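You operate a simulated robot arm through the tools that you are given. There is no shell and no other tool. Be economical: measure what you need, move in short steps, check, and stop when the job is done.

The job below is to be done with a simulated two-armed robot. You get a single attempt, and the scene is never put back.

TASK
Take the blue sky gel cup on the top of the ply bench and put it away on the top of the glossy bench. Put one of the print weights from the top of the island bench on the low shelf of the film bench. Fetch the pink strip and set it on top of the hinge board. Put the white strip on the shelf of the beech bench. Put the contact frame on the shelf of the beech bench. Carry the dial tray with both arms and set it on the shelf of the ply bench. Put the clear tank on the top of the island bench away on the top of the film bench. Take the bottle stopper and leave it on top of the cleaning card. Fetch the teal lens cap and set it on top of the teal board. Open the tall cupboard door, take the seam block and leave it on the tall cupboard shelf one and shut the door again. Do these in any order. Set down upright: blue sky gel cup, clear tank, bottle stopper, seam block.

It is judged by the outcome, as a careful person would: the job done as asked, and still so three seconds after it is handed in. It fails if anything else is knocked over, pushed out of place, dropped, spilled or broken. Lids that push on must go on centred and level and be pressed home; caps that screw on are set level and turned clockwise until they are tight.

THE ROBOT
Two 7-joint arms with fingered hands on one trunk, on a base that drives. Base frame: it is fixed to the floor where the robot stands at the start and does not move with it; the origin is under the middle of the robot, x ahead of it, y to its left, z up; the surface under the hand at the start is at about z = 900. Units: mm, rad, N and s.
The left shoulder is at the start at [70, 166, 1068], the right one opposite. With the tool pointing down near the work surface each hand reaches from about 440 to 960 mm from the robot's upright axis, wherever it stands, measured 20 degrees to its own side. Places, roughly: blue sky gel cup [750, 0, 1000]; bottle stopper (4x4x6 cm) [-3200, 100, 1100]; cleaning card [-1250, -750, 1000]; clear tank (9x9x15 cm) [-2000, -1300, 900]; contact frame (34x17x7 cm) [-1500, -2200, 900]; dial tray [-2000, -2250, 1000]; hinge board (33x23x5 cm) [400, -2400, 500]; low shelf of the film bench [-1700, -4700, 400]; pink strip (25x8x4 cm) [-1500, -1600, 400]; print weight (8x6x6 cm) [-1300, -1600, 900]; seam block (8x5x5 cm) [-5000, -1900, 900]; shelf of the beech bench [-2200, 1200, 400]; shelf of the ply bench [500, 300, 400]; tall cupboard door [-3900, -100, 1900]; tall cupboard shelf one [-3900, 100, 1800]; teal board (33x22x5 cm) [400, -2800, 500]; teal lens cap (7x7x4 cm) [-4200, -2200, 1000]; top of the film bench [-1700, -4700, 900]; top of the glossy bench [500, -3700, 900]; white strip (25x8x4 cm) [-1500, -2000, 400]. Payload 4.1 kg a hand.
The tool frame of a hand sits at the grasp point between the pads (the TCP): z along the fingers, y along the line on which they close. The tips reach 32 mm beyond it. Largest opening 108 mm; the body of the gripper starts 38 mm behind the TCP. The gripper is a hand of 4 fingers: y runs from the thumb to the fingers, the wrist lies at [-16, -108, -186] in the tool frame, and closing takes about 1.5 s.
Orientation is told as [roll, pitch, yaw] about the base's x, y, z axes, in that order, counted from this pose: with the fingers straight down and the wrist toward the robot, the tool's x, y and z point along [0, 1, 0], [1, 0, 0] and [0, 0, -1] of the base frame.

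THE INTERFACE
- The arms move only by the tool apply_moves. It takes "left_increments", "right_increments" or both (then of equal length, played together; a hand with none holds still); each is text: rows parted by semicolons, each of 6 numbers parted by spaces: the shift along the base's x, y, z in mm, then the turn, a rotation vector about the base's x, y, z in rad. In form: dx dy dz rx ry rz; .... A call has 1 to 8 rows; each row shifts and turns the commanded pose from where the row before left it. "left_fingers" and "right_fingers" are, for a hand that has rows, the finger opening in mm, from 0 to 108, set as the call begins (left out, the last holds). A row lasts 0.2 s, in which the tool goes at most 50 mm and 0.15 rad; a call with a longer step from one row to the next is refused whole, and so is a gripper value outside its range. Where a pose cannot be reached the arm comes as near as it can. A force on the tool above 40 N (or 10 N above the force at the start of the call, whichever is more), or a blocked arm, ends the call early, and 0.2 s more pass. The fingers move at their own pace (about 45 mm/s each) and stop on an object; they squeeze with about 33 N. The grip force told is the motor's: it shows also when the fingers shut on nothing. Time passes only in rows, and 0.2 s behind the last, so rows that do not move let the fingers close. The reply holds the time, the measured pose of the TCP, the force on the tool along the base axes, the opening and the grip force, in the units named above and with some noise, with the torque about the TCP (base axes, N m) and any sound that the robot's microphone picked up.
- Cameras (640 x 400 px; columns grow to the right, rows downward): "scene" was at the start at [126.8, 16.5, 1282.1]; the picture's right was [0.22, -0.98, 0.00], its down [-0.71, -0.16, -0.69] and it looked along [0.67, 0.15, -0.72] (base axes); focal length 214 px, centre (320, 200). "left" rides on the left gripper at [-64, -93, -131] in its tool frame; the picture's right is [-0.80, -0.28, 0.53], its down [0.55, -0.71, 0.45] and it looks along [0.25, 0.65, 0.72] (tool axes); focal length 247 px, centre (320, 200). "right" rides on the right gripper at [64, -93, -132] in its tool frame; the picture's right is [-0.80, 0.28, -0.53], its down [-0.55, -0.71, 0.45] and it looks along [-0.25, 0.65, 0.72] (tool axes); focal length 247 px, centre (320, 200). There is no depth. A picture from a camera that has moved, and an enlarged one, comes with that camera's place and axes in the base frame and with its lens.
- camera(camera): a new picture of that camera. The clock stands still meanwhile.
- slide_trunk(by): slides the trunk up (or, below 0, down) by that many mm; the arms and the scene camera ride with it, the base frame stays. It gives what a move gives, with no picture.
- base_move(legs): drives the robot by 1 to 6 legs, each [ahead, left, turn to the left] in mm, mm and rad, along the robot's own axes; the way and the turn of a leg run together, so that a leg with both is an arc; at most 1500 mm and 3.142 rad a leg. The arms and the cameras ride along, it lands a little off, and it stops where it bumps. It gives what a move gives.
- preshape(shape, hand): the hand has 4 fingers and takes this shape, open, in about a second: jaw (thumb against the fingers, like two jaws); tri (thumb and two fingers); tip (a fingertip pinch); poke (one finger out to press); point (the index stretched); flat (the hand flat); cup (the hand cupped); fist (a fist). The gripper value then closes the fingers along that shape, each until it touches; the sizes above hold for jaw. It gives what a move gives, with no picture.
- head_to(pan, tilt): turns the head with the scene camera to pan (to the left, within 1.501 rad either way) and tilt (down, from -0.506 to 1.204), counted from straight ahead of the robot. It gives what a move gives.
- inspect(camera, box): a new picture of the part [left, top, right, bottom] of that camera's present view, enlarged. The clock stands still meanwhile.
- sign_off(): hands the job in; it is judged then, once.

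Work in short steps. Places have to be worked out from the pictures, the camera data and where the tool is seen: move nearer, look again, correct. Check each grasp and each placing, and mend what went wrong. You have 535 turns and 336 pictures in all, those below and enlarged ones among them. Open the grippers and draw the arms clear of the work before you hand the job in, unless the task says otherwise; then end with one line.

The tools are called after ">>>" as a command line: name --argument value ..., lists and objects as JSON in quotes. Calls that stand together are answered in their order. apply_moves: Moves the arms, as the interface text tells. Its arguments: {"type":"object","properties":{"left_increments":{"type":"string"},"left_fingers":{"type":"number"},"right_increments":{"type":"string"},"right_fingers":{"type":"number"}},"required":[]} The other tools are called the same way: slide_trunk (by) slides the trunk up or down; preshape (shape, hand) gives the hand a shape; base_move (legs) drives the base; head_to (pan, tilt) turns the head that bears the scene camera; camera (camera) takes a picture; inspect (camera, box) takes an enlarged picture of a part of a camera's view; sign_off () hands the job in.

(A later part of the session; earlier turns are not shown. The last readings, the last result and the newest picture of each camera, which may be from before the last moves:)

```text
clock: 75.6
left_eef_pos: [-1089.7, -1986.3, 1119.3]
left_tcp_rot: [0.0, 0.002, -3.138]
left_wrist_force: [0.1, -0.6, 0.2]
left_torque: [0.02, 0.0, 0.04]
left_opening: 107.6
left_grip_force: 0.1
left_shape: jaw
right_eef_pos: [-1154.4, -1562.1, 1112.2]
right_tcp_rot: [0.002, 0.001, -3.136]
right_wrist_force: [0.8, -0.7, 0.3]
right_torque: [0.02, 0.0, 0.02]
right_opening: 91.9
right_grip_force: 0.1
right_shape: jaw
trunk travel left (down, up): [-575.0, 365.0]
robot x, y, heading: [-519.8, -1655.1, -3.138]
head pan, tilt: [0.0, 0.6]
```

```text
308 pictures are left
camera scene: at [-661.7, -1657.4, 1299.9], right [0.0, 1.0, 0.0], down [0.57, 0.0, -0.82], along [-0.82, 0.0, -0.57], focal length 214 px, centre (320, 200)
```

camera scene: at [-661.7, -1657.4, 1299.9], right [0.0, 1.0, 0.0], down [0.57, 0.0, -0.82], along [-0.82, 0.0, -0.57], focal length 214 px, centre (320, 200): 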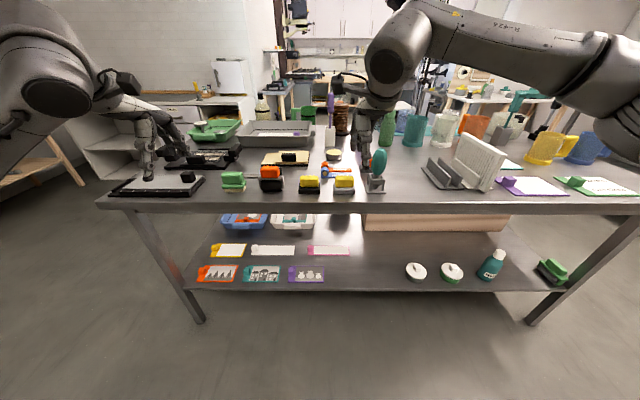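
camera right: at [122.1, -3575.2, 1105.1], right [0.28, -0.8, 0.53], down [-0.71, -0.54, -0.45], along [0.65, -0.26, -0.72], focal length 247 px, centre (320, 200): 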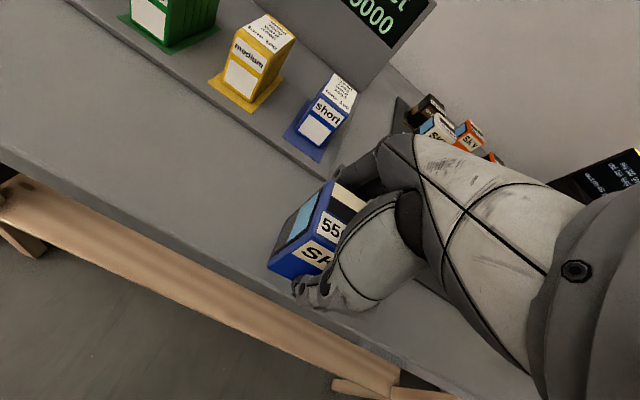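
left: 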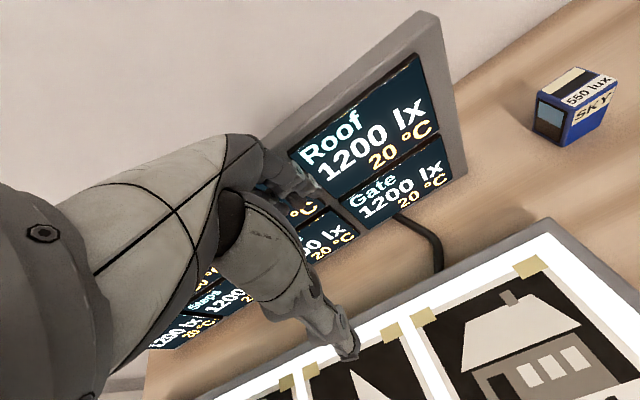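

Zooming in on the weights and the tank row.

>>> inspect --camera "scene" --box '[200, 100, 400, 225]'

>>> inspect --camera "scene" --box '[370, 80, 640, 220]'

>>> inspect --camera "scene" --box '[180, 200, 380, 300]'

```text
3.20 times, centred on (300, 162) of scene
camera zoom: at [-661.7, -1657.4, 1299.9], right [0.0, 1.0, 0.0], down [0.57, 0.0, -0.82], along [-0.82, 0.0, -0.57], focal length 686 px, centre (384, 320)
```

zoom: 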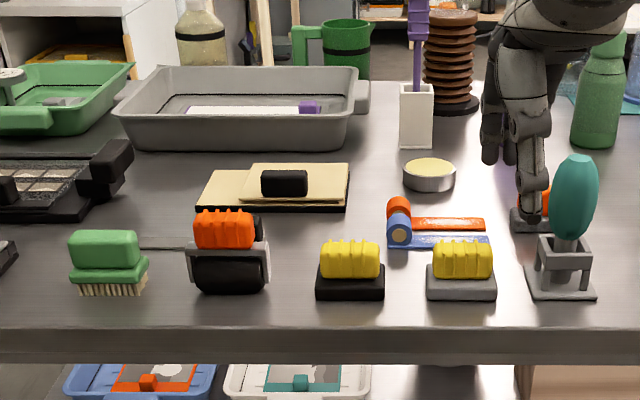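

```text
2.37 times, centred on (505, 150) of scene
camera zoom: at [-661.7, -1657.4, 1299.9], right [0.0, 1.0, 0.0], down [0.57, 0.0, -0.82], along [-0.82, 0.0, -0.57], focal length 508 px, centre (-118, 318)
```

zoom: 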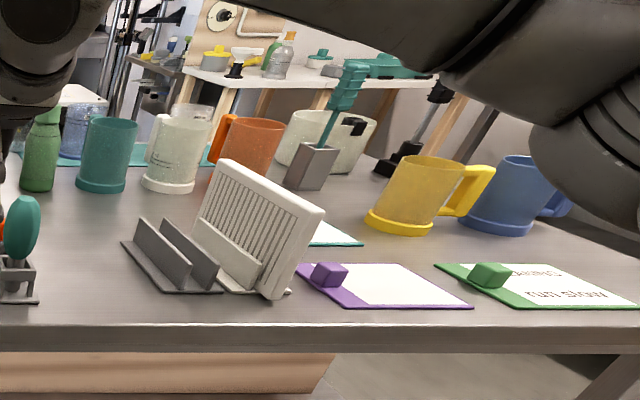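

```text
3.20 times, centred on (280, 250) of scene
camera zoom: at [-661.7, -1657.4, 1299.9], right [0.0, 1.0, 0.0], down [0.57, 0.0, -0.82], along [-0.82, 0.0, -0.57], focal length 686 px, centre (448, 40)
```

zoom: 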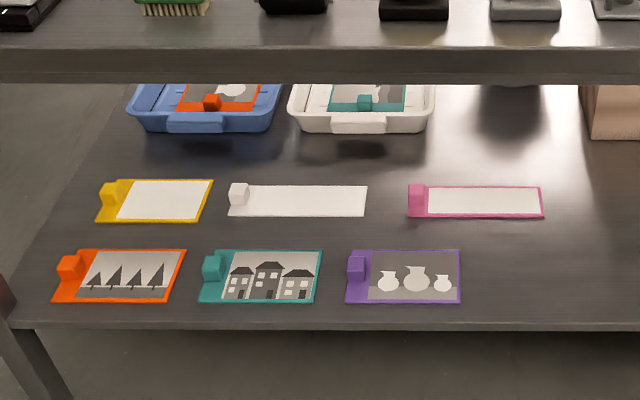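

The two print weights are the yellow-topped blocks. The black-based one is at about [-1307, -1693], with free space around it. I'll move the right hand above it.

>>> apply_moves --right_increments "-30 -33 0 0 0 0;-30 -33 0 0 0 0;-31 -33 0 0 0 0;-31 -32 0 0 0 0;-31 0 0 0 0 0;0 0 -40 0 0 0;0 0 -40 0 0 0" --right_fingers 104

>>> camera --camera "right"

>>> inspect --camera "scene" --box '[200, 100, 400, 225]'

```text
clock: 77.2
left_eef_pos: [-1091.9, -1985.8, 1118.5]
left_tcp_rot: [0.001, 0.0, -3.138]
left_wrist_force: [-0.6, -0.7, -0.4]
left_torque: [-0.01, -0.04, 0.0]
left_opening: 107.6
left_grip_force: 0.1
left_shape: jaw
right_eef_pos: [-1309.0, -1693.4, 1031.4]
right_tcp_rot: [-0.001, 0.0, -3.137]
right_wrist_force: [-0.1, -0.5, 0.0]
right_torque: [-0.03, 0.0, 0.01]
right_opening: 103.8
right_grip_force: 0.1
right_shape: jaw
trunk travel left (down, up): [-575.0, 365.0]
robot x, y, heading: [-518.8, -1655.7, -3.136]
head pan, tilt: [0.0, 0.6]
```

```text
304 pictures are left
camera right: at [-1216.9, -1756.7, 1162.4], right [-0.29, 0.8, 0.53], down [0.7, 0.55, -0.45], along [-0.65, 0.25, -0.72], focal length 247 px, centre (320, 200)
```

right: 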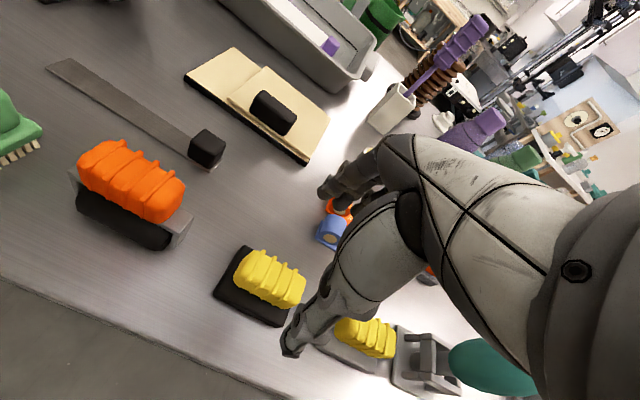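

```text
3.20 times, centred on (300, 162) of scene
camera zoom: at [-662.6, -1657.6, 1299.8], right [-0.01, 1.0, 0.0], down [0.57, 0.0, -0.82], along [-0.82, 0.0, -0.57], focal length 686 px, centre (384, 320)
```

zoom: 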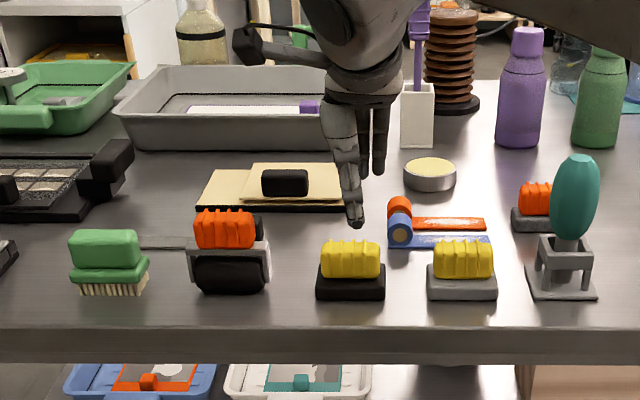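

The weight's base works out to centre [-1306, -1688]. I'll descend with a small correction.

>>> apply_moves --right_increments "2 5 -30 0 0 0;0 0 -30 0 0 0;0 0 -25 0 0 0;0 0 -11 0 0 0"

>>> apply_moves --right_increments "0 0 0 0 0 0;0 0 0 0 0 0;0 0 0 0 0 0;0 0 0 0 0 0;0 0 0 0 0 0;0 0 0 0 0 0;0 0 0 0 0 0;0 0 0 0 0 0" --right_fingers 20

>>> camera --camera "right"

```text
clock: 78.2
left_eef_pos: [-1091.1, -1986.7, 1119.1]
left_tcp_rot: [0.001, 0.003, -3.136]
left_wrist_force: [1.0, -0.5, -0.1]
left_torque: [0.02, 0.03, 0.03]
left_opening: 107.8
left_grip_force: 0.0
left_shape: jaw
right_eef_pos: [-1306.2, -1689.0, 934.8]
right_tcp_rot: [-0.001, 0.001, -3.136]
right_wrist_force: [0.8, 0.2, -0.7]
right_torque: [0.0, -0.01, 0.02]
right_opening: 104.0
right_grip_force: 0.0
right_shape: jaw
trunk travel left (down, up): [-575.0, 365.0]
robot x, y, heading: [-522.6, -1655.1, -3.138]
head pan, tilt: [0.0, 0.6]
```

```text
clock: 80.0
left_eef_pos: [-1090.2, -1985.9, 1120.7]
left_tcp_rot: [0.001, 0.004, -3.136]
left_wrist_force: [0.0, 0.3, 0.8]
left_torque: [-0.02, -0.01, -0.02]
left_opening: 107.5
left_grip_force: 0.0
left_shape: jaw
right_eef_pos: [-1305.7, -1687.7, 934.7]
right_tcp_rot: [0.0, 0.0, -3.135]
right_wrist_force: [-0.1, 0.1, 0.3]
right_torque: [-0.02, -0.02, -0.02]
right_opening: 49.4
right_grip_force: 32.8
right_shape: jaw
trunk travel left (down, up): [-575.0, 365.0]
robot x, y, heading: [-522.2, -1657.1, -3.135]
head pan, tilt: [0.0, 0.6]
```

```text
302 pictures are left
camera right: at [-1213.5, -1751.1, 1066.7], right [-0.29, 0.8, 0.53], down [0.7, 0.55, -0.45], along [-0.65, 0.25, -0.72], focal length 247 px, centre (320, 200)
```

right: 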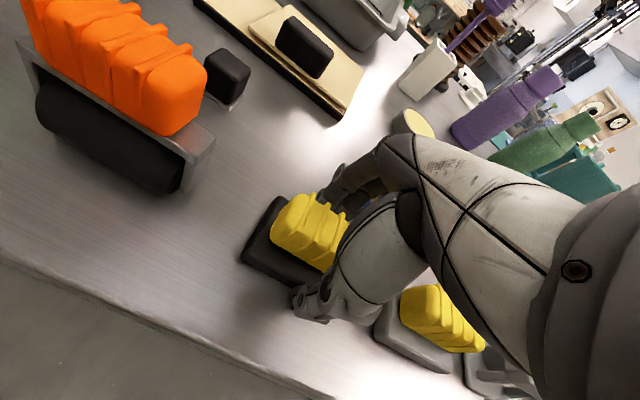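

The weight is gripped (49 mm, on its base). I'll lift it 150 mm and check the payload.

>>> apply_moves --right_increments "0 0 20 0 0 0;0 0 40 0 0 0;0 0 45 0 0 0;0 0 45 0 0 0;40 0 20 0 0 0;45 0 0 0 0 0;45 0 0 0 0 0"

>>> camera --camera "right"

```text
clock: 81.6
left_eef_pos: [-1089.8, -1986.9, 1119.2]
left_tcp_rot: [0.001, 0.0, -3.133]
left_wrist_force: [-0.1, -0.2, 0.4]
left_torque: [0.02, -0.03, -0.01]
left_opening: 107.7
left_grip_force: 0.1
left_shape: jaw
right_eef_pos: [-1174.0, -1687.9, 1106.0]
right_tcp_rot: [0.0, 0.0, -3.137]
right_wrist_force: [0.8, -0.2, -4.8]
right_torque: [0.03, 0.02, 0.01]
right_opening: 49.2
right_grip_force: 32.7
right_shape: jaw
trunk travel left (down, up): [-575.0, 365.0]
robot x, y, heading: [-519.3, -1652.8, -3.136]
head pan, tilt: [0.0, 0.6]
```

```text
301 pictures are left
camera right: at [-1081.2, -1751.3, 1237.4], right [-0.29, 0.8, 0.53], down [0.7, 0.55, -0.45], along [-0.65, 0.25, -0.72], focal length 247 px, centre (320, 200)
```

right: 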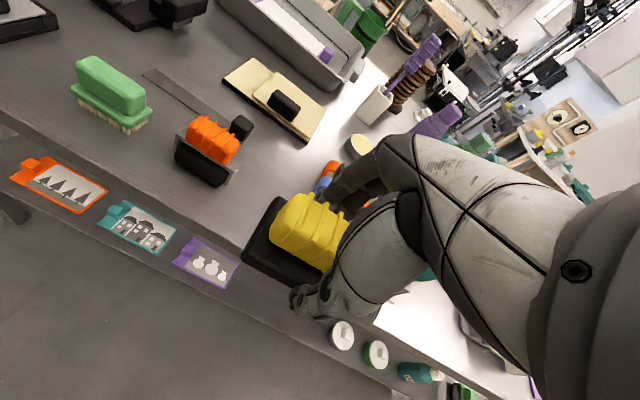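

The weight is held (about 5 N). Now I'll find the clear tank: strafe to y≈-1150 and look.

>>> base_move --legs '[[0, -500, 0]]'

>>> head_to --pan 0.15 --tilt 0.45

>>> camera --camera "scene"

```text
clock: 84.5
left_eef_pos: [-1094.4, -1477.4, 1119.6]
left_tcp_rot: [0.001, 0.003, -3.14]
left_wrist_force: [-0.2, 0.7, 0.4]
left_torque: [-0.02, 0.03, 0.01]
left_opening: 107.7
left_grip_force: 0.0
left_shape: jaw
right_eef_pos: [-1177.7, -1179.9, 1105.1]
right_tcp_rot: [-0.003, -0.001, -3.14]
right_wrist_force: [0.2, 0.1, -4.8]
right_torque: [0.05, 0.04, 0.0]
right_opening: 49.1
right_grip_force: 33.1
right_shape: jaw
trunk travel left (down, up): [-575.0, 365.0]
robot x, y, heading: [-523.9, -1151.2, -3.141]
head pan, tilt: [0.0, 0.6]
```

```text
clock: 85.2
left_eef_pos: [-1094.0, -1477.9, 1119.1]
left_tcp_rot: [0.0, 0.001, -3.139]
left_wrist_force: [-0.1, -0.5, 0.2]
left_torque: [-0.02, 0.02, 0.02]
left_opening: 107.7
left_grip_force: 0.1
left_shape: jaw
right_eef_pos: [-1176.3, -1179.5, 1104.2]
right_tcp_rot: [0.001, 0.001, -3.141]
right_wrist_force: [-0.9, -0.1, -3.4]
right_torque: [0.05, 0.01, -0.01]
right_opening: 49.2
right_grip_force: 33.7
right_shape: jaw
trunk travel left (down, up): [-575.0, 365.0]
robot x, y, heading: [-521.8, -1150.6, -3.137]
head pan, tilt: [0.15, 0.45]
```

```text
300 pictures are left
camera scene: at [-666.5, -1163.9, 1313.3], right [-0.15, 0.99, 0.0], down [0.43, 0.07, -0.9], along [-0.89, -0.14, -0.44], focal length 214 px, centre (320, 200)
```

scene: 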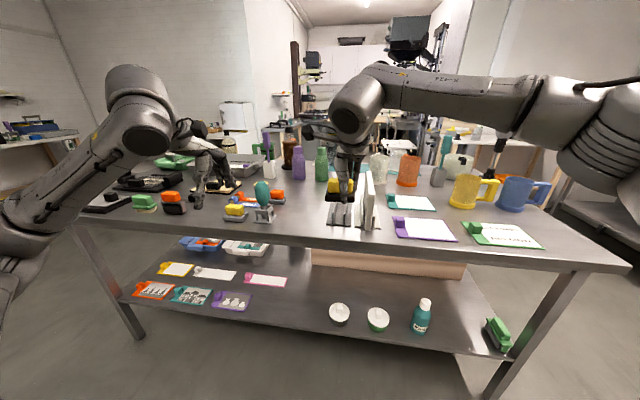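

>>> inspect --camera "scene" --box '[220, 110, 520, 260]'

```text
2.13 times, centred on (370, 185) of scene
camera zoom: at [-666.5, -1163.9, 1313.3], right [-0.15, 0.99, 0.0], down [0.43, 0.07, -0.9], along [-0.89, -0.14, -0.44], focal length 458 px, centre (213, 232)
```

zoom: 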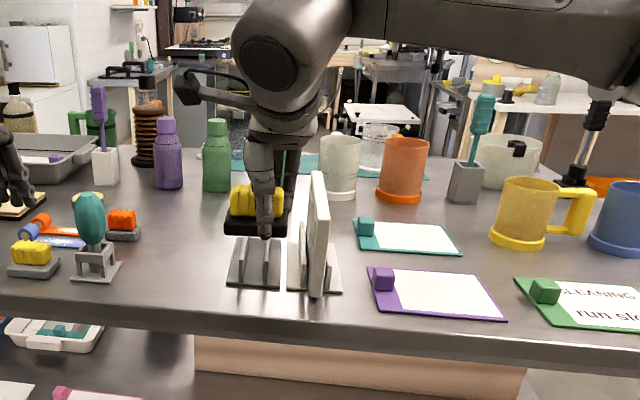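

A bluish-clear jar seen earlier, near [-1960, -1170], is now behind the hand. I'll move the right hand aside and raise the trunk for a better view.

>>> apply_moves --right_increments "40 30 0 0 0 0;0 48 0 0 0 0;0 48 0 0 0 0;0 48 0 0 0 0;0 48 0 0 0 0;0 48 0 0 0 0"

>>> slide_trunk --by 250

>>> camera --camera "scene"

>>> inspect --camera "scene" --box '[220, 130, 440, 250]'

```text
clock: 86.6
left_eef_pos: [-1093.2, -1475.9, 1120.2]
left_tcp_rot: [0.003, 0.0, -3.138]
left_wrist_force: [0.8, -0.5, 0.5]
left_torque: [-0.01, 0.02, 0.03]
left_opening: 107.6
left_grip_force: 0.1
left_shape: jaw
right_eef_pos: [-1138.0, -907.8, 1106.1]
right_tcp_rot: [0.001, 0.002, -3.138]
right_wrist_force: [0.9, 0.8, -4.8]
right_torque: [-0.01, 0.02, -0.01]
right_opening: 49.1
right_grip_force: 33.4
right_shape: jaw
trunk travel left (down, up): [-575.0, 365.0]
robot x, y, heading: [-523.9, -1147.2, -3.139]
head pan, tilt: [0.15, 0.45]
```

```text
clock: 89.2
left_eef_pos: [-1093.4, -1476.0, 1370.3]
left_tcp_rot: [0.0, 0.001, -3.139]
left_wrist_force: [0.2, 0.6, 0.4]
left_torque: [0.01, 0.01, -0.02]
left_opening: 107.7
left_grip_force: 0.1
left_shape: jaw
right_eef_pos: [-1137.9, -909.3, 1355.6]
right_tcp_rot: [0.001, 0.002, -3.14]
right_wrist_force: [-0.4, -0.2, -4.1]
right_torque: [0.07, 0.04, 0.01]
right_opening: 49.4
right_grip_force: 33.0
right_shape: jaw
trunk travel left (down, up): [-825.0, 115.0]
robot x, y, heading: [-525.7, -1150.4, -3.137]
head pan, tilt: [0.15, 0.45]
```

```text
298 pictures are left
camera scene: at [-666.7, -1163.8, 1563.3], right [-0.15, 0.99, 0.0], down [0.43, 0.07, -0.9], along [-0.89, -0.14, -0.44], focal length 214 px, centre (320, 200)
```

scene: 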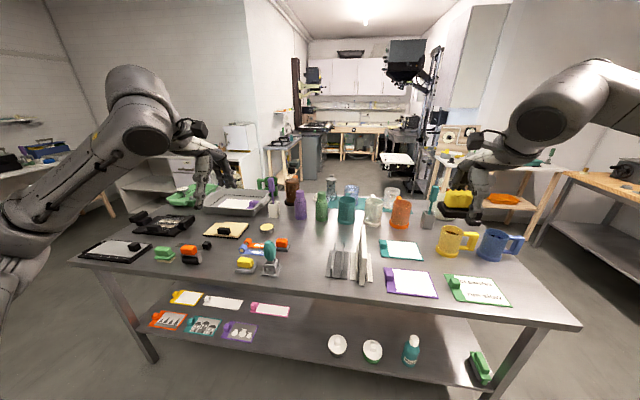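

```text
2.91 times, centred on (330, 190) of scene
camera zoom: at [-666.7, -1163.8, 1563.3], right [-0.15, 0.99, 0.0], down [0.43, 0.07, -0.9], along [-0.89, -0.14, -0.44], focal length 624 px, centre (291, 229)
```

zoom: 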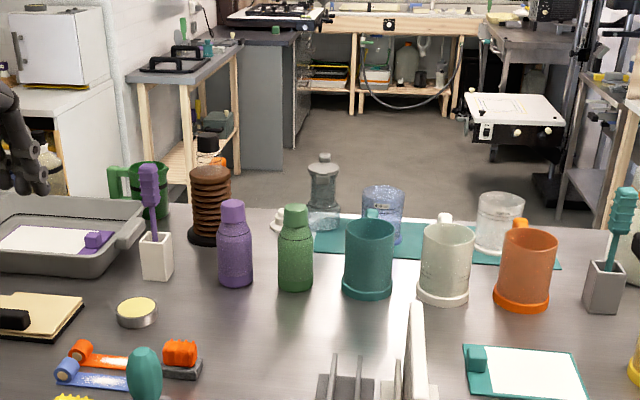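

Three see-through vessels stand on the teal mat at the back. I'll zoom in for details.

>>> inspect --camera "scene" --box '[310, 175, 410, 235]'

```text
6.40 times, centred on (360, 205) of scene
camera zoom: at [-666.7, -1163.8, 1563.3], right [-0.15, 0.99, 0.0], down [0.43, 0.07, -0.9], along [-0.89, -0.14, -0.44], focal length 1373 px, centre (64, 168)
```

zoom: 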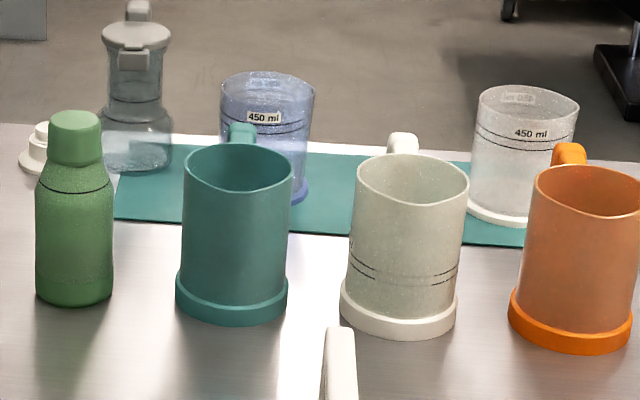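

The greyish clear vessel with the lid, at about [-2020, -1297], matches the listed place. The 450 ml beakers are other items. It is best reached from the island's far side, so I'll strafe to y≈150 and look along the passage.

>>> base_move --legs '[[0, -1290, 0]]'

>>> head_to --pan 0 --tilt 0.5

>>> camera --camera "scene"

>>> head_to --pan -1.0 --tilt 0.5

>>> camera --camera "scene"

```text
clock: 95.7
left_eef_pos: [-1096.2, -188.2, 1369.8]
left_tcp_rot: [0.001, 0.002, -3.14]
left_wrist_force: [0.4, 0.6, -0.3]
left_torque: [0.01, -0.02, 0.0]
left_opening: 107.8
left_grip_force: 0.2
left_shape: jaw
right_eef_pos: [-1139.8, 381.0, 1355.6]
right_tcp_rot: [0.0, 0.0, -3.141]
right_wrist_force: [0.2, 0.3, -4.6]
right_torque: [0.03, 0.02, 0.0]
right_opening: 49.1
right_grip_force: 33.0
right_shape: jaw
trunk travel left (down, up): [-825.0, 115.0]
robot x, y, heading: [-524.4, 144.5, -3.145]
head pan, tilt: [0.15, 0.45]
```

```text
clock: 96.4
left_eef_pos: [-1095.7, -187.6, 1369.7]
left_tcp_rot: [0.001, 0.002, -3.139]
left_wrist_force: [0.9, -0.2, -0.3]
left_torque: [0.04, 0.0, 0.01]
left_opening: 107.7
left_grip_force: 0.1
left_shape: jaw
right_eef_pos: [-1138.5, 380.5, 1356.0]
right_tcp_rot: [-0.001, 0.001, -3.14]
right_wrist_force: [0.3, 0.0, -4.1]
right_torque: [0.02, 0.03, 0.02]
right_opening: 49.0
right_grip_force: 32.7
right_shape: jaw
trunk travel left (down, up): [-825.0, 115.0]
robot x, y, heading: [-525.4, 139.7, -3.148]
head pan, tilt: [0.0, 0.499]
```

```text
295 pictures are left
camera scene: at [-668.3, 139.4, 1558.9], right [0.0, 1.0, 0.0], down [0.48, 0.0, -0.88], along [-0.88, 0.0, -0.48], focal length 214 px, centre (320, 200)
```

scene: 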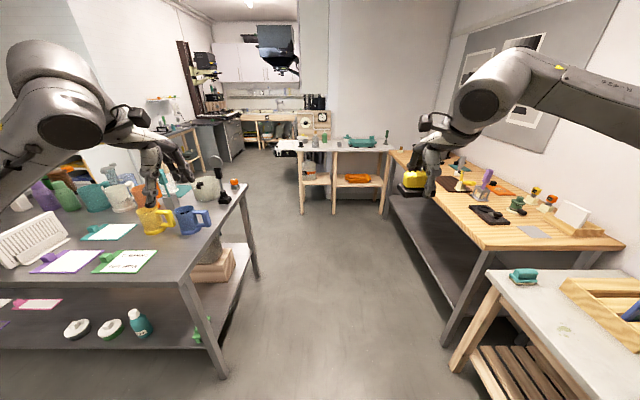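

```text
clock: 97.7
left_eef_pos: [-1096.8, -188.3, 1368.1]
left_tcp_rot: [-0.001, 0.003, -3.14]
left_wrist_force: [-0.3, 0.4, 0.6]
left_torque: [0.0, -0.02, -0.02]
left_opening: 107.7
left_grip_force: 0.0
left_shape: jaw
right_eef_pos: [-1139.2, 381.2, 1355.0]
right_tcp_rot: [-0.001, 0.001, -3.14]
right_wrist_force: [0.3, 0.0, -4.9]
right_torque: [0.06, 0.02, 0.0]
right_opening: 49.1
right_grip_force: 33.1
right_shape: jaw
trunk travel left (down, up): [-825.0, 115.0]
robot x, y, heading: [-526.1, 138.3, -3.137]
head pan, tilt: [-1.0, 0.499]
```

```text
294 pictures are left
camera scene: at [-626.6, 215.9, 1558.9], right [0.84, 0.54, 0.0], down [0.26, -0.4, -0.88], along [-0.48, 0.74, -0.48], focal length 214 px, centre (320, 200)
```

scene: 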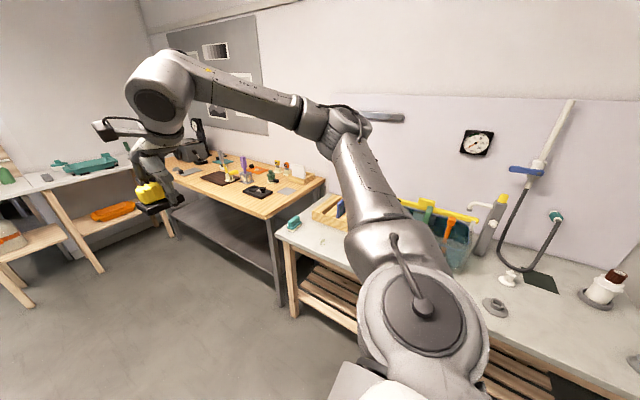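

The passage is clear. I'll drive through it and around the island's end to its far side, ending at about [-2650, -1300] facing +x with the hands high.

>>> base_move --legs '[[1500, 0, 0], [75, 0, 0], [0, 0, 1.571], [600, -550, 0]]'

>>> head_to --pan 0 --tilt 0.5

>>> camera --camera "scene"

```text
clock: 113.5
left_eef_pos: [-2326.8, -1036.1, 1368.9]
left_tcp_rot: [0.0, 0.001, -1.579]
left_wrist_force: [0.0, -0.6, -0.2]
left_torque: [-0.02, 0.0, -0.02]
left_opening: 107.5
left_grip_force: 0.0
left_shape: jaw
right_eef_pos: [-2895.0, -1073.5, 1354.7]
right_tcp_rot: [-0.001, -0.001, -1.579]
right_wrist_force: [0.4, -0.4, -3.6]
right_torque: [0.02, 0.03, -0.03]
right_opening: 48.8
right_grip_force: 33.4
right_shape: jaw
trunk travel left (down, up): [-825.0, 115.0]
robot x, y, heading: [-2651.6, -461.5, -1.576]
head pan, tilt: [-1.0, 0.499]
```

```text
clock: 114.8
left_eef_pos: [-2325.6, -1036.6, 1370.7]
left_tcp_rot: [0.0, 0.002, -1.581]
left_wrist_force: [-0.5, 0.1, 0.5]
left_torque: [0.01, -0.01, 0.02]
left_opening: 107.3
left_grip_force: 0.0
left_shape: jaw
right_eef_pos: [-2896.3, -1074.1, 1355.1]
right_tcp_rot: [0.001, 0.001, -1.58]
right_wrist_force: [0.0, -0.5, -4.2]
right_torque: [0.01, 0.01, 0.03]
right_opening: 48.9
right_grip_force: 33.6
right_shape: jaw
trunk travel left (down, up): [-825.0, 115.0]
robot x, y, heading: [-2647.2, -462.9, -1.577]
head pan, tilt: [0.0, 0.499]
```

```text
293 pictures are left
camera scene: at [-2651.7, -604.5, 1558.9], right [-1.0, 0.01, 0.0], down [0.01, 0.48, -0.88], along [-0.01, -0.88, -0.48], focal length 214 px, centre (320, 200)
```

scene: 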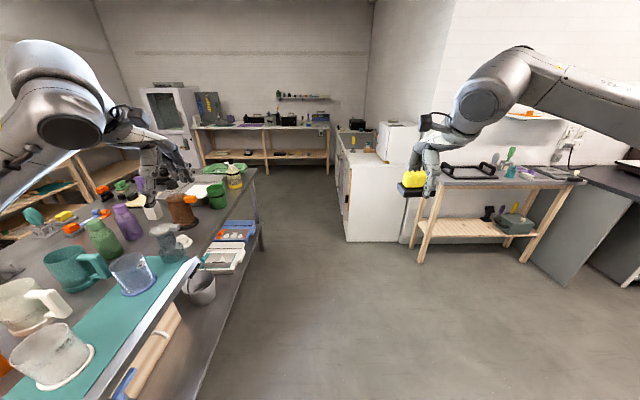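

The way is clear, and the grey clear tank stands by the island's back edge. I'll drive on 840 and turn to face the island.

>>> base_move --legs '[[840, 0, 0], [0, 0, 1.571]]'

>>> camera --camera "scene"

```text
clock: 123.1
left_eef_pos: [-2081.3, -987.2, 1369.0]
left_tcp_rot: [0.0, 0.0, -0.016]
left_wrist_force: [-0.1, 1.3, -0.6]
left_torque: [0.0, -0.02, 0.01]
left_opening: 107.5
left_grip_force: 0.1
left_shape: jaw
right_eef_pos: [-2048.1, -1558.0, 1355.5]
right_tcp_rot: [0.0, 0.002, -0.019]
right_wrist_force: [0.2, 0.2, -4.2]
right_torque: [-0.07, 0.0, -0.01]
right_opening: 48.6
right_grip_force: 32.5
right_shape: jaw
trunk travel left (down, up): [-825.0, 115.0]
robot x, y, heading: [-2657.9, -1299.9, -0.019]
head pan, tilt: [0.0, 0.499]
```

```text
292 pictures are left
camera scene: at [-2518.7, -1308.2, 1558.9], right [-0.02, -1.0, 0.0], down [-0.48, 0.01, -0.88], along [0.88, -0.02, -0.48], focal length 214 px, centre (320, 200)
```

scene: 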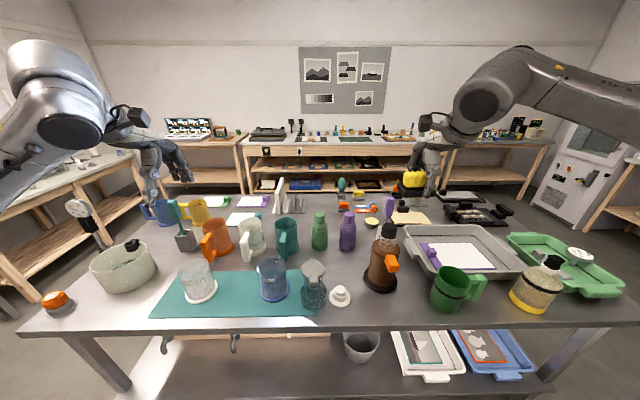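

>>> inspect --camera "scene" --box '[250, 235, 370, 320]'

>>> inspect --camera "scene" --box '[380, 170, 640, 320]'

```text
4.71 times, centred on (310, 278) of scene
camera zoom: at [-2518.7, -1308.2, 1558.9], right [-0.02, -1.0, 0.0], down [-0.48, 0.01, -0.88], along [0.88, -0.02, -0.48], focal length 1009 px, centre (367, -165)
```

zoom: 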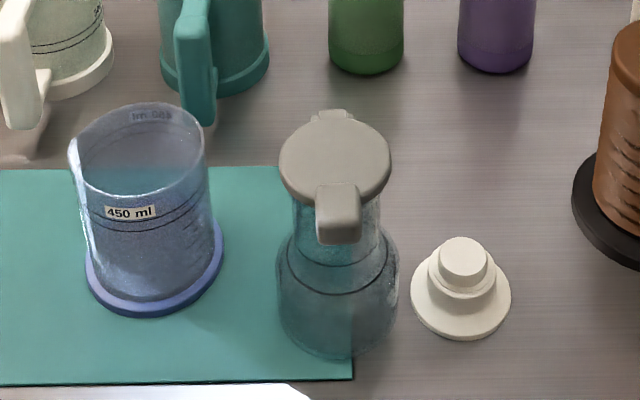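

```text
2.46 times, centred on (510, 245) of scene
camera zoom: at [-2518.7, -1308.2, 1558.9], right [-0.02, -1.0, 0.0], down [-0.48, 0.01, -0.88], along [0.88, -0.02, -0.48], focal length 528 px, centre (-148, 89)
```

zoom: 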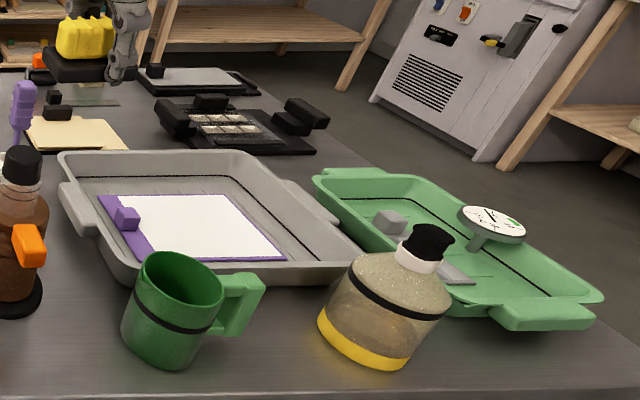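

The clear tank is centred near [-2030, -1298]: its lid is about 75 mm wide with the top at z≈1045, and the body is about 86 mm wide. I'll bring the left hand over it high up, turning so the fingers close roughly along y.

>>> apply_moves --left_increments "6 -39 0 0 0 -0.15;6 -39 0 0 0 -0.15;6 -39 0 0 0 -0.15;6 -39 0 0 0 -0.15;6 -39 0 0 0 -0.15;7 -39 0 0 0 -0.15;7 -39 0 0 0 -0.15;7 -38 0 0 0 -0.15" --left_fingers 106

>>> camera --camera "left"

>>> camera --camera "scene"

```text
clock: 124.9
left_eef_pos: [-2029.1, -1301.3, 1368.3]
left_tcp_rot: [0.0, 0.003, -1.218]
left_wrist_force: [0.2, -1.1, -0.7]
left_torque: [0.02, 0.0, -0.01]
left_opening: 106.0
left_grip_force: 0.2
left_shape: jaw
right_eef_pos: [-2047.5, -1558.9, 1353.6]
right_tcp_rot: [0.002, 0.001, -0.02]
right_wrist_force: [-0.2, -1.0, -4.0]
right_torque: [-0.03, 0.02, 0.0]
right_opening: 48.3
right_grip_force: 33.1
right_shape: jaw
trunk travel left (down, up): [-825.0, 115.0]
robot x, y, heading: [-2657.4, -1301.1, -0.026]
head pan, tilt: [0.0, 0.499]
```

```text
289 pictures are left
camera left: at [-2121.9, -1236.8, 1501.1], right [-0.85, -0.01, -0.53], down [0.27, 0.85, -0.45], along [0.46, -0.52, -0.72], focal length 247 px, centre (320, 200)
```

left: 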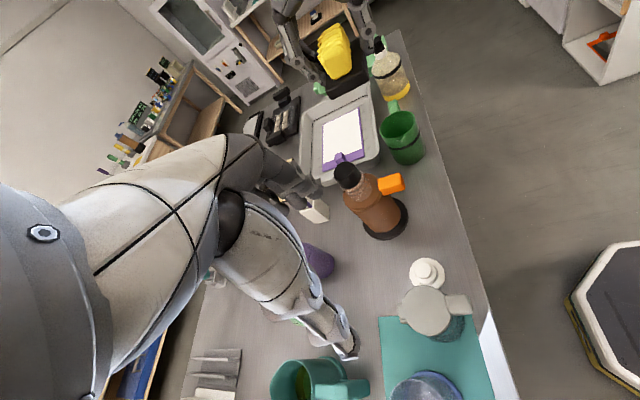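

```text
288 pictures are left
camera scene: at [-2517.6, -1310.8, 1558.7], right [-0.02, -1.0, 0.0], down [-0.48, 0.01, -0.88], along [0.88, -0.02, -0.48], focal length 214 px, centre (320, 200)
```

scene: 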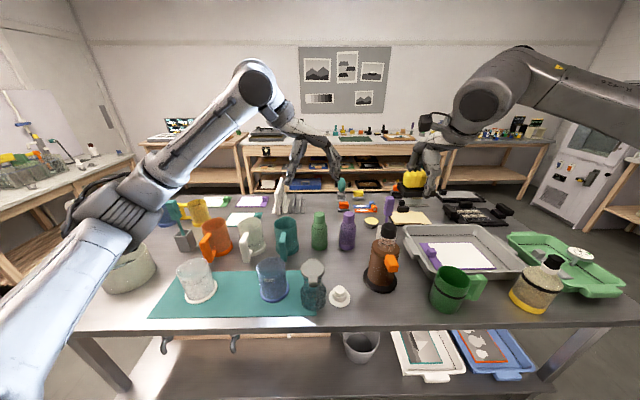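

Triangulating puts the lid centre at [-2035, -1298]. I'll adjust and descend to about z=1090, then look.

>>> apply_moves --left_increments "-6 4 -40 0 0 0;0 0 -45 0 0 0;0 0 -45 0 0 0;0 0 -45 0 0 0;0 0 -45 0 0 0;0 0 -45 0 0 0;0 0 -13 0 0 -0.1"

>>> camera --camera "left"

>>> inspect --camera "scene" --box '[250, 215, 390, 320]'

```text
clock: 126.5
left_eef_pos: [-2036.0, -1295.3, 1091.1]
left_tcp_rot: [-0.001, 0.003, -1.317]
left_wrist_force: [0.9, -0.5, -0.1]
left_torque: [0.04, -0.01, 0.0]
left_opening: 106.4
left_grip_force: 0.1
left_shape: jaw
right_eef_pos: [-2049.2, -1555.9, 1354.6]
right_tcp_rot: [0.0, 0.001, -0.02]
right_wrist_force: [-0.6, 0.8, -4.2]
right_torque: [-0.05, 0.01, 0.01]
right_opening: 48.6
right_grip_force: 32.5
right_shape: jaw
trunk travel left (down, up): [-825.0, 115.0]
robot x, y, heading: [-2660.5, -1302.4, -0.02]
head pan, tilt: [0.0, 0.499]
```

```text
287 pictures are left
camera left: at [-2122.5, -1220.6, 1223.7], right [-0.84, 0.07, -0.53], down [0.35, 0.82, -0.45], along [0.4, -0.57, -0.72], focal length 247 px, centre (320, 200)
```

left: 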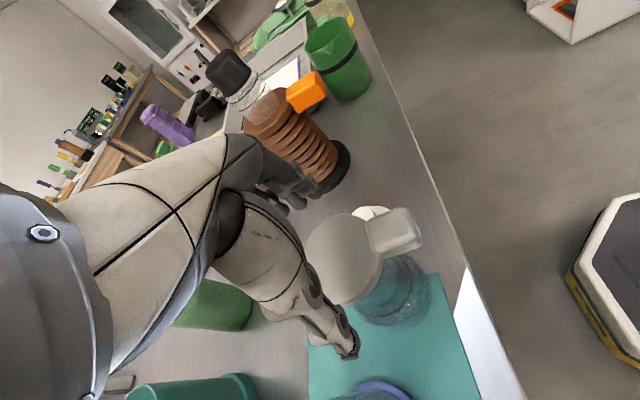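

```text
3.81 times, centred on (320, 268) of scene
camera zoom: at [-2518.4, -1307.8, 1558.9], right [-0.02, -1.0, 0.0], down [-0.48, 0.01, -0.88], along [0.88, -0.02, -0.48], focal length 817 px, centre (320, -57)
```

zoom: 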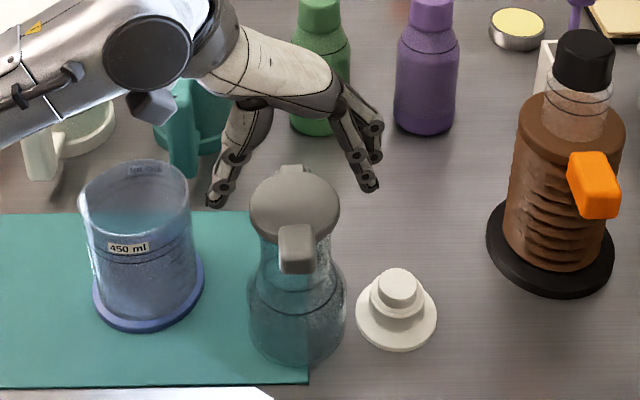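

The fingers straddle the lid as wanted. I'll descend to z≈1030 and close.

>>> apply_moves --left_increments "-2 -1 -30 0 0 0;0 0 -20 0 0 0;0 0 -11 0 0 0"

>>> camera --camera "left"

>>> apply_moves --left_increments "0 0 0 0 0 0;0 0 0 0 0 0;0 0 0 0 0 0;0 0 0 0 0 0;0 0 0 0 0 0;0 0 0 0 0 0" --left_fingers 40

>>> inspect --camera "scene" --box '[250, 215, 390, 320]'

```text
clock: 127.3
left_eef_pos: [-2038.6, -1296.0, 1029.5]
left_tcp_rot: [-0.001, 0.002, -1.318]
left_wrist_force: [-0.5, 0.8, -0.4]
left_torque: [0.01, -0.01, -0.01]
left_opening: 106.5
left_grip_force: 0.1
left_shape: jaw
right_eef_pos: [-2048.6, -1557.0, 1355.7]
right_tcp_rot: [-0.001, 0.002, -0.018]
right_wrist_force: [0.0, 0.3, -4.8]
right_torque: [-0.02, 0.02, -0.05]
right_opening: 48.3
right_grip_force: 33.1
right_shape: jaw
trunk travel left (down, up): [-825.0, 115.0]
robot x, y, heading: [-2659.8, -1302.1, -0.018]
head pan, tilt: [0.0, 0.499]
```

```text
285 pictures are left
camera left: at [-2124.8, -1221.9, 1162.4], right [-0.84, 0.07, -0.53], down [0.35, 0.82, -0.45], along [0.4, -0.57, -0.72], focal length 247 px, centre (320, 200)
```

left: 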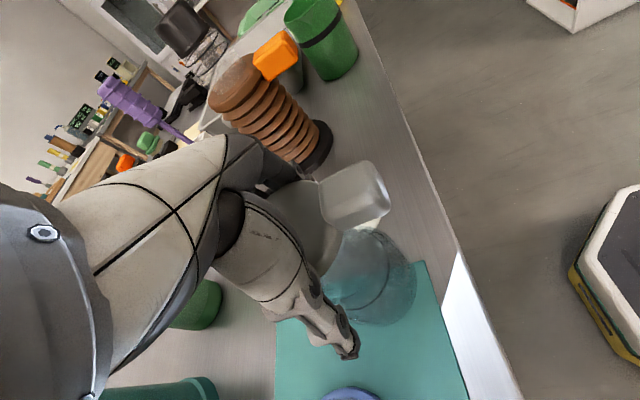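

```text
clock: 128.7
left_eef_pos: [-2039.1, -1294.5, 1030.5]
left_tcp_rot: [-0.002, 0.004, -1.317]
left_wrist_force: [-0.8, 2.0, 0.3]
left_torque: [0.09, 0.0, 0.03]
left_opening: 52.3
left_grip_force: 32.8
left_shape: jaw
right_eef_pos: [-2050.1, -1556.7, 1354.1]
right_tcp_rot: [0.002, 0.002, -0.016]
right_wrist_force: [-0.4, -0.2, -4.3]
right_torque: [-0.02, -0.02, 0.01]
right_opening: 48.7
right_grip_force: 33.1
right_shape: jaw
trunk travel left (down, up): [-825.0, 115.0]
robot x, y, heading: [-2657.9, -1302.5, -0.018]
head pan, tilt: [0.0, 0.499]
```

```text
3.81 times, centred on (320, 268) of scene
camera zoom: at [-2518.6, -1307.8, 1558.9], right [-0.02, -1.0, 0.0], down [-0.48, 0.01, -0.88], along [0.88, -0.02, -0.48], focal length 817 px, centre (320, -57)
```

zoom: 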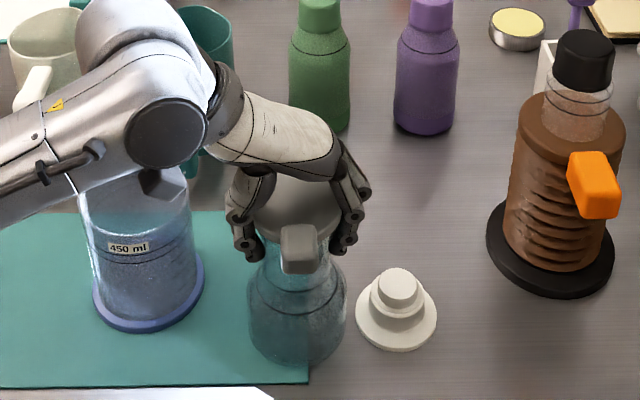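

The fingers closed at 52 mm, around the neck just under the lid. I'll lift a little and check.

>>> apply_moves --left_increments "0 0 8 0 0 0;0 0 12 0 0 0"

>>> inspect --camera "scene" --box '[250, 215, 390, 320]'

```text
clock: 129.3
left_eef_pos: [-2039.2, -1295.9, 1050.0]
left_tcp_rot: [-0.003, 0.002, -1.317]
left_wrist_force: [0.2, 0.3, -3.5]
left_torque: [0.0, 0.0, 0.02]
left_opening: 52.4
left_grip_force: 32.8
left_shape: jaw
right_eef_pos: [-2049.6, -1557.4, 1355.5]
right_tcp_rot: [0.0, 0.001, -0.02]
right_wrist_force: [0.2, 0.0, -4.8]
right_torque: [0.0, 0.0, -0.02]
right_opening: 48.6
right_grip_force: 33.0
right_shape: jaw
trunk travel left (down, up): [-825.0, 115.0]
robot x, y, heading: [-2660.8, -1307.0, -0.014]
head pan, tilt: [0.0, 0.499]
```

```text
3.81 times, centred on (320, 268) of scene
camera zoom: at [-2518.5, -1308.0, 1558.8], right [-0.02, -1.0, 0.0], down [-0.48, 0.01, -0.88], along [0.88, -0.02, -0.48], focal length 817 px, centre (320, -57)
```

zoom: 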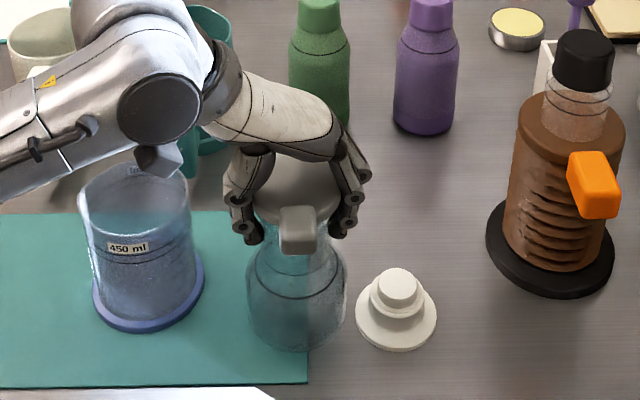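

The tank comes up whole and upright (3.5 N), its bottom 130 mm below the TCP. I'll raise it high and draw it back a bit.

>>> apply_moves --left_increments "0 0 45 0 0 0;0 0 48 0 0 0;0 0 48 0 0 0;0 0 48 0 0 0;0 0 48 0 0 0;-35 10 20 0 0 0;-40 10 0 0 0 0;-40 10 0 0 0 0"

>>> base_move --legs '[[0, 0, -1.571], [0, 130, 0]]'

>>> camera --camera "scene"

```text
clock: 131.1
left_eef_pos: [-2154.4, -1265.9, 1307.9]
left_tcp_rot: [0.0, 0.001, -1.318]
left_wrist_force: [-1.0, -0.7, -3.7]
left_torque: [0.03, 0.0, -0.03]
left_opening: 52.1
left_grip_force: 33.0
left_shape: jaw
right_eef_pos: [-2049.4, -1556.9, 1355.4]
right_tcp_rot: [-0.001, -0.001, -0.019]
right_wrist_force: [0.2, -0.3, -3.6]
right_torque: [-0.06, -0.01, 0.0]
right_opening: 48.5
right_grip_force: 33.1
right_shape: jaw
trunk travel left (down, up): [-825.0, 115.0]
robot x, y, heading: [-2661.2, -1304.3, -0.018]
head pan, tilt: [0.0, 0.499]
```

```text
clock: 136.2
left_eef_pos: [-2495.1, -1813.8, 1306.7]
left_tcp_rot: [-0.003, 0.001, -2.891]
left_wrist_force: [-0.1, -0.3, -4.0]
left_torque: [0.06, 0.0, 0.0]
left_opening: 52.2
left_grip_force: 33.0
left_shape: jaw
right_eef_pos: [-2785.5, -1917.0, 1353.5]
right_tcp_rot: [0.002, 0.003, -1.59]
right_wrist_force: [-0.1, 0.5, -4.3]
right_torque: [0.03, 0.05, 0.02]
right_opening: 48.2
right_grip_force: 33.1
right_shape: jaw
trunk travel left (down, up): [-825.0, 115.0]
robot x, y, heading: [-2530.6, -1307.6, -1.589]
head pan, tilt: [0.0, 0.499]
```

```text
282 pictures are left
camera scene: at [-2536.4, -1450.2, 1558.8], right [-1.0, 0.02, 0.0], down [0.01, 0.48, -0.88], along [-0.02, -0.88, -0.48], focal length 214 px, centre (320, 200)
```

scene: 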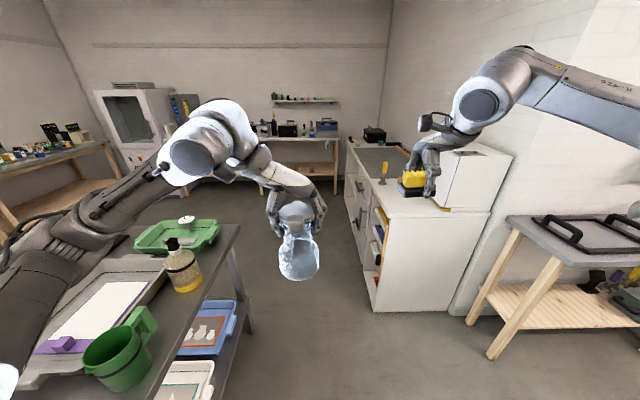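

The lane is clear, and the film bench is ahead at about y=-4200. I'll drive ahead 2000, then strafe left to x≈-1800.

>>> base_move --legs '[[0, 0, 0.018], [1500, 0, 0], [500, 0, 0], [0, 730, 0]]'

>>> camera --camera "scene"

```text
clock: 150.1
left_eef_pos: [-1768.7, -3812.7, 1307.3]
left_tcp_rot: [0.0, 0.002, -2.878]
left_wrist_force: [-0.7, 0.2, -3.3]
left_torque: [-0.01, 0.02, 0.04]
left_opening: 52.1
left_grip_force: 33.2
left_shape: jaw
right_eef_pos: [-2059.0, -3919.0, 1354.4]
right_tcp_rot: [0.0, 0.003, -1.58]
right_wrist_force: [0.0, -0.5, -3.7]
right_torque: [0.0, 0.04, -0.05]
right_opening: 48.2
right_grip_force: 32.8
right_shape: jaw
trunk travel left (down, up): [-825.0, 115.0]
robot x, y, heading: [-1809.0, -3306.6, -1.579]
head pan, tilt: [0.0, 0.499]
```

```text
281 pictures are left
camera scene: at [-1814.4, -3450.3, 1558.8], right [-1.0, 0.01, 0.0], down [0.01, 0.48, -0.88], along [-0.01, -0.88, -0.48], focal length 214 px, centre (320, 200)
```

scene: 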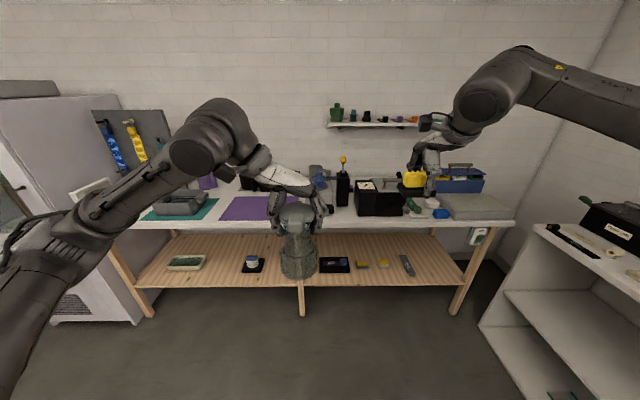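

I'll zoom in on the bench top to choose a free spot, and on the low shelf.

>>> inspect --camera "scene" --box '[200, 150, 520, 300]'

```text
2.00 times, centred on (360, 225) of scene
camera zoom: at [-1814.4, -3450.3, 1558.8], right [-1.0, 0.01, 0.0], down [0.01, 0.48, -0.88], along [-0.01, -0.88, -0.48], focal length 429 px, centre (240, 150)
```

zoom: 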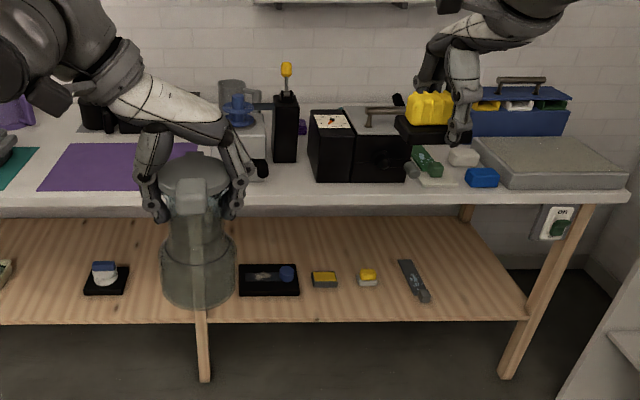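

The gap at x≈-1945 is narrow. I'll look at the left half of the bench too.

>>> head_to --pan 0.55 --tilt 0.55

>>> camera --camera "scene"

>>> camera --camera "left"

```text
clock: 151.0
left_eef_pos: [-1766.7, -3811.5, 1307.4]
left_tcp_rot: [-0.003, 0.002, -2.881]
left_wrist_force: [-0.3, -0.6, -4.4]
left_torque: [-0.02, 0.04, 0.0]
left_opening: 52.0
left_grip_force: 33.2
left_shape: jaw
right_eef_pos: [-2057.3, -3919.3, 1354.8]
right_tcp_rot: [-0.001, 0.002, -1.58]
right_wrist_force: [-0.3, 0.1, -4.4]
right_torque: [-0.01, 0.04, 0.01]
right_opening: 48.4
right_grip_force: 33.4
right_shape: jaw
trunk travel left (down, up): [-825.0, 115.0]
robot x, y, heading: [-1811.7, -3307.7, -1.582]
head pan, tilt: [0.55, 0.55]
```

```text
279 pictures are left
camera scene: at [-1766.5, -3436.4, 1554.3], right [-0.86, -0.51, 0.0], down [-0.27, 0.45, -0.85], along [0.44, -0.73, -0.52], focal length 214 px, centre (320, 200)
```

scene: 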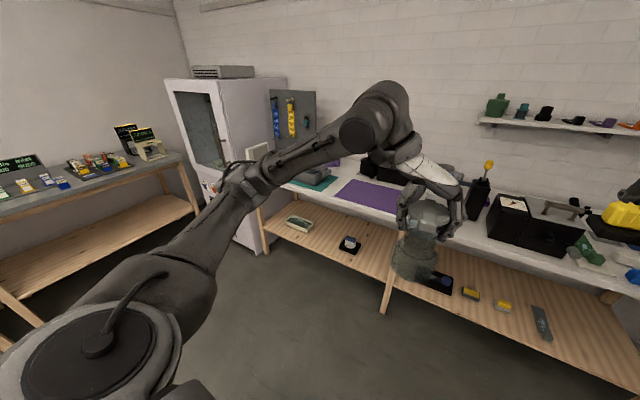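

```text
278 pictures are left
camera left: at [-1695.5, -3726.5, 1439.6], right [0.07, 0.84, -0.53], down [0.82, -0.35, -0.45], along [-0.56, -0.41, -0.72], focal length 247 px, centre (320, 200)
```

left: 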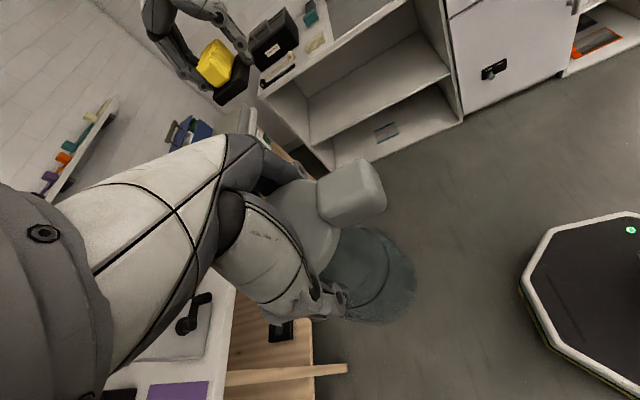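

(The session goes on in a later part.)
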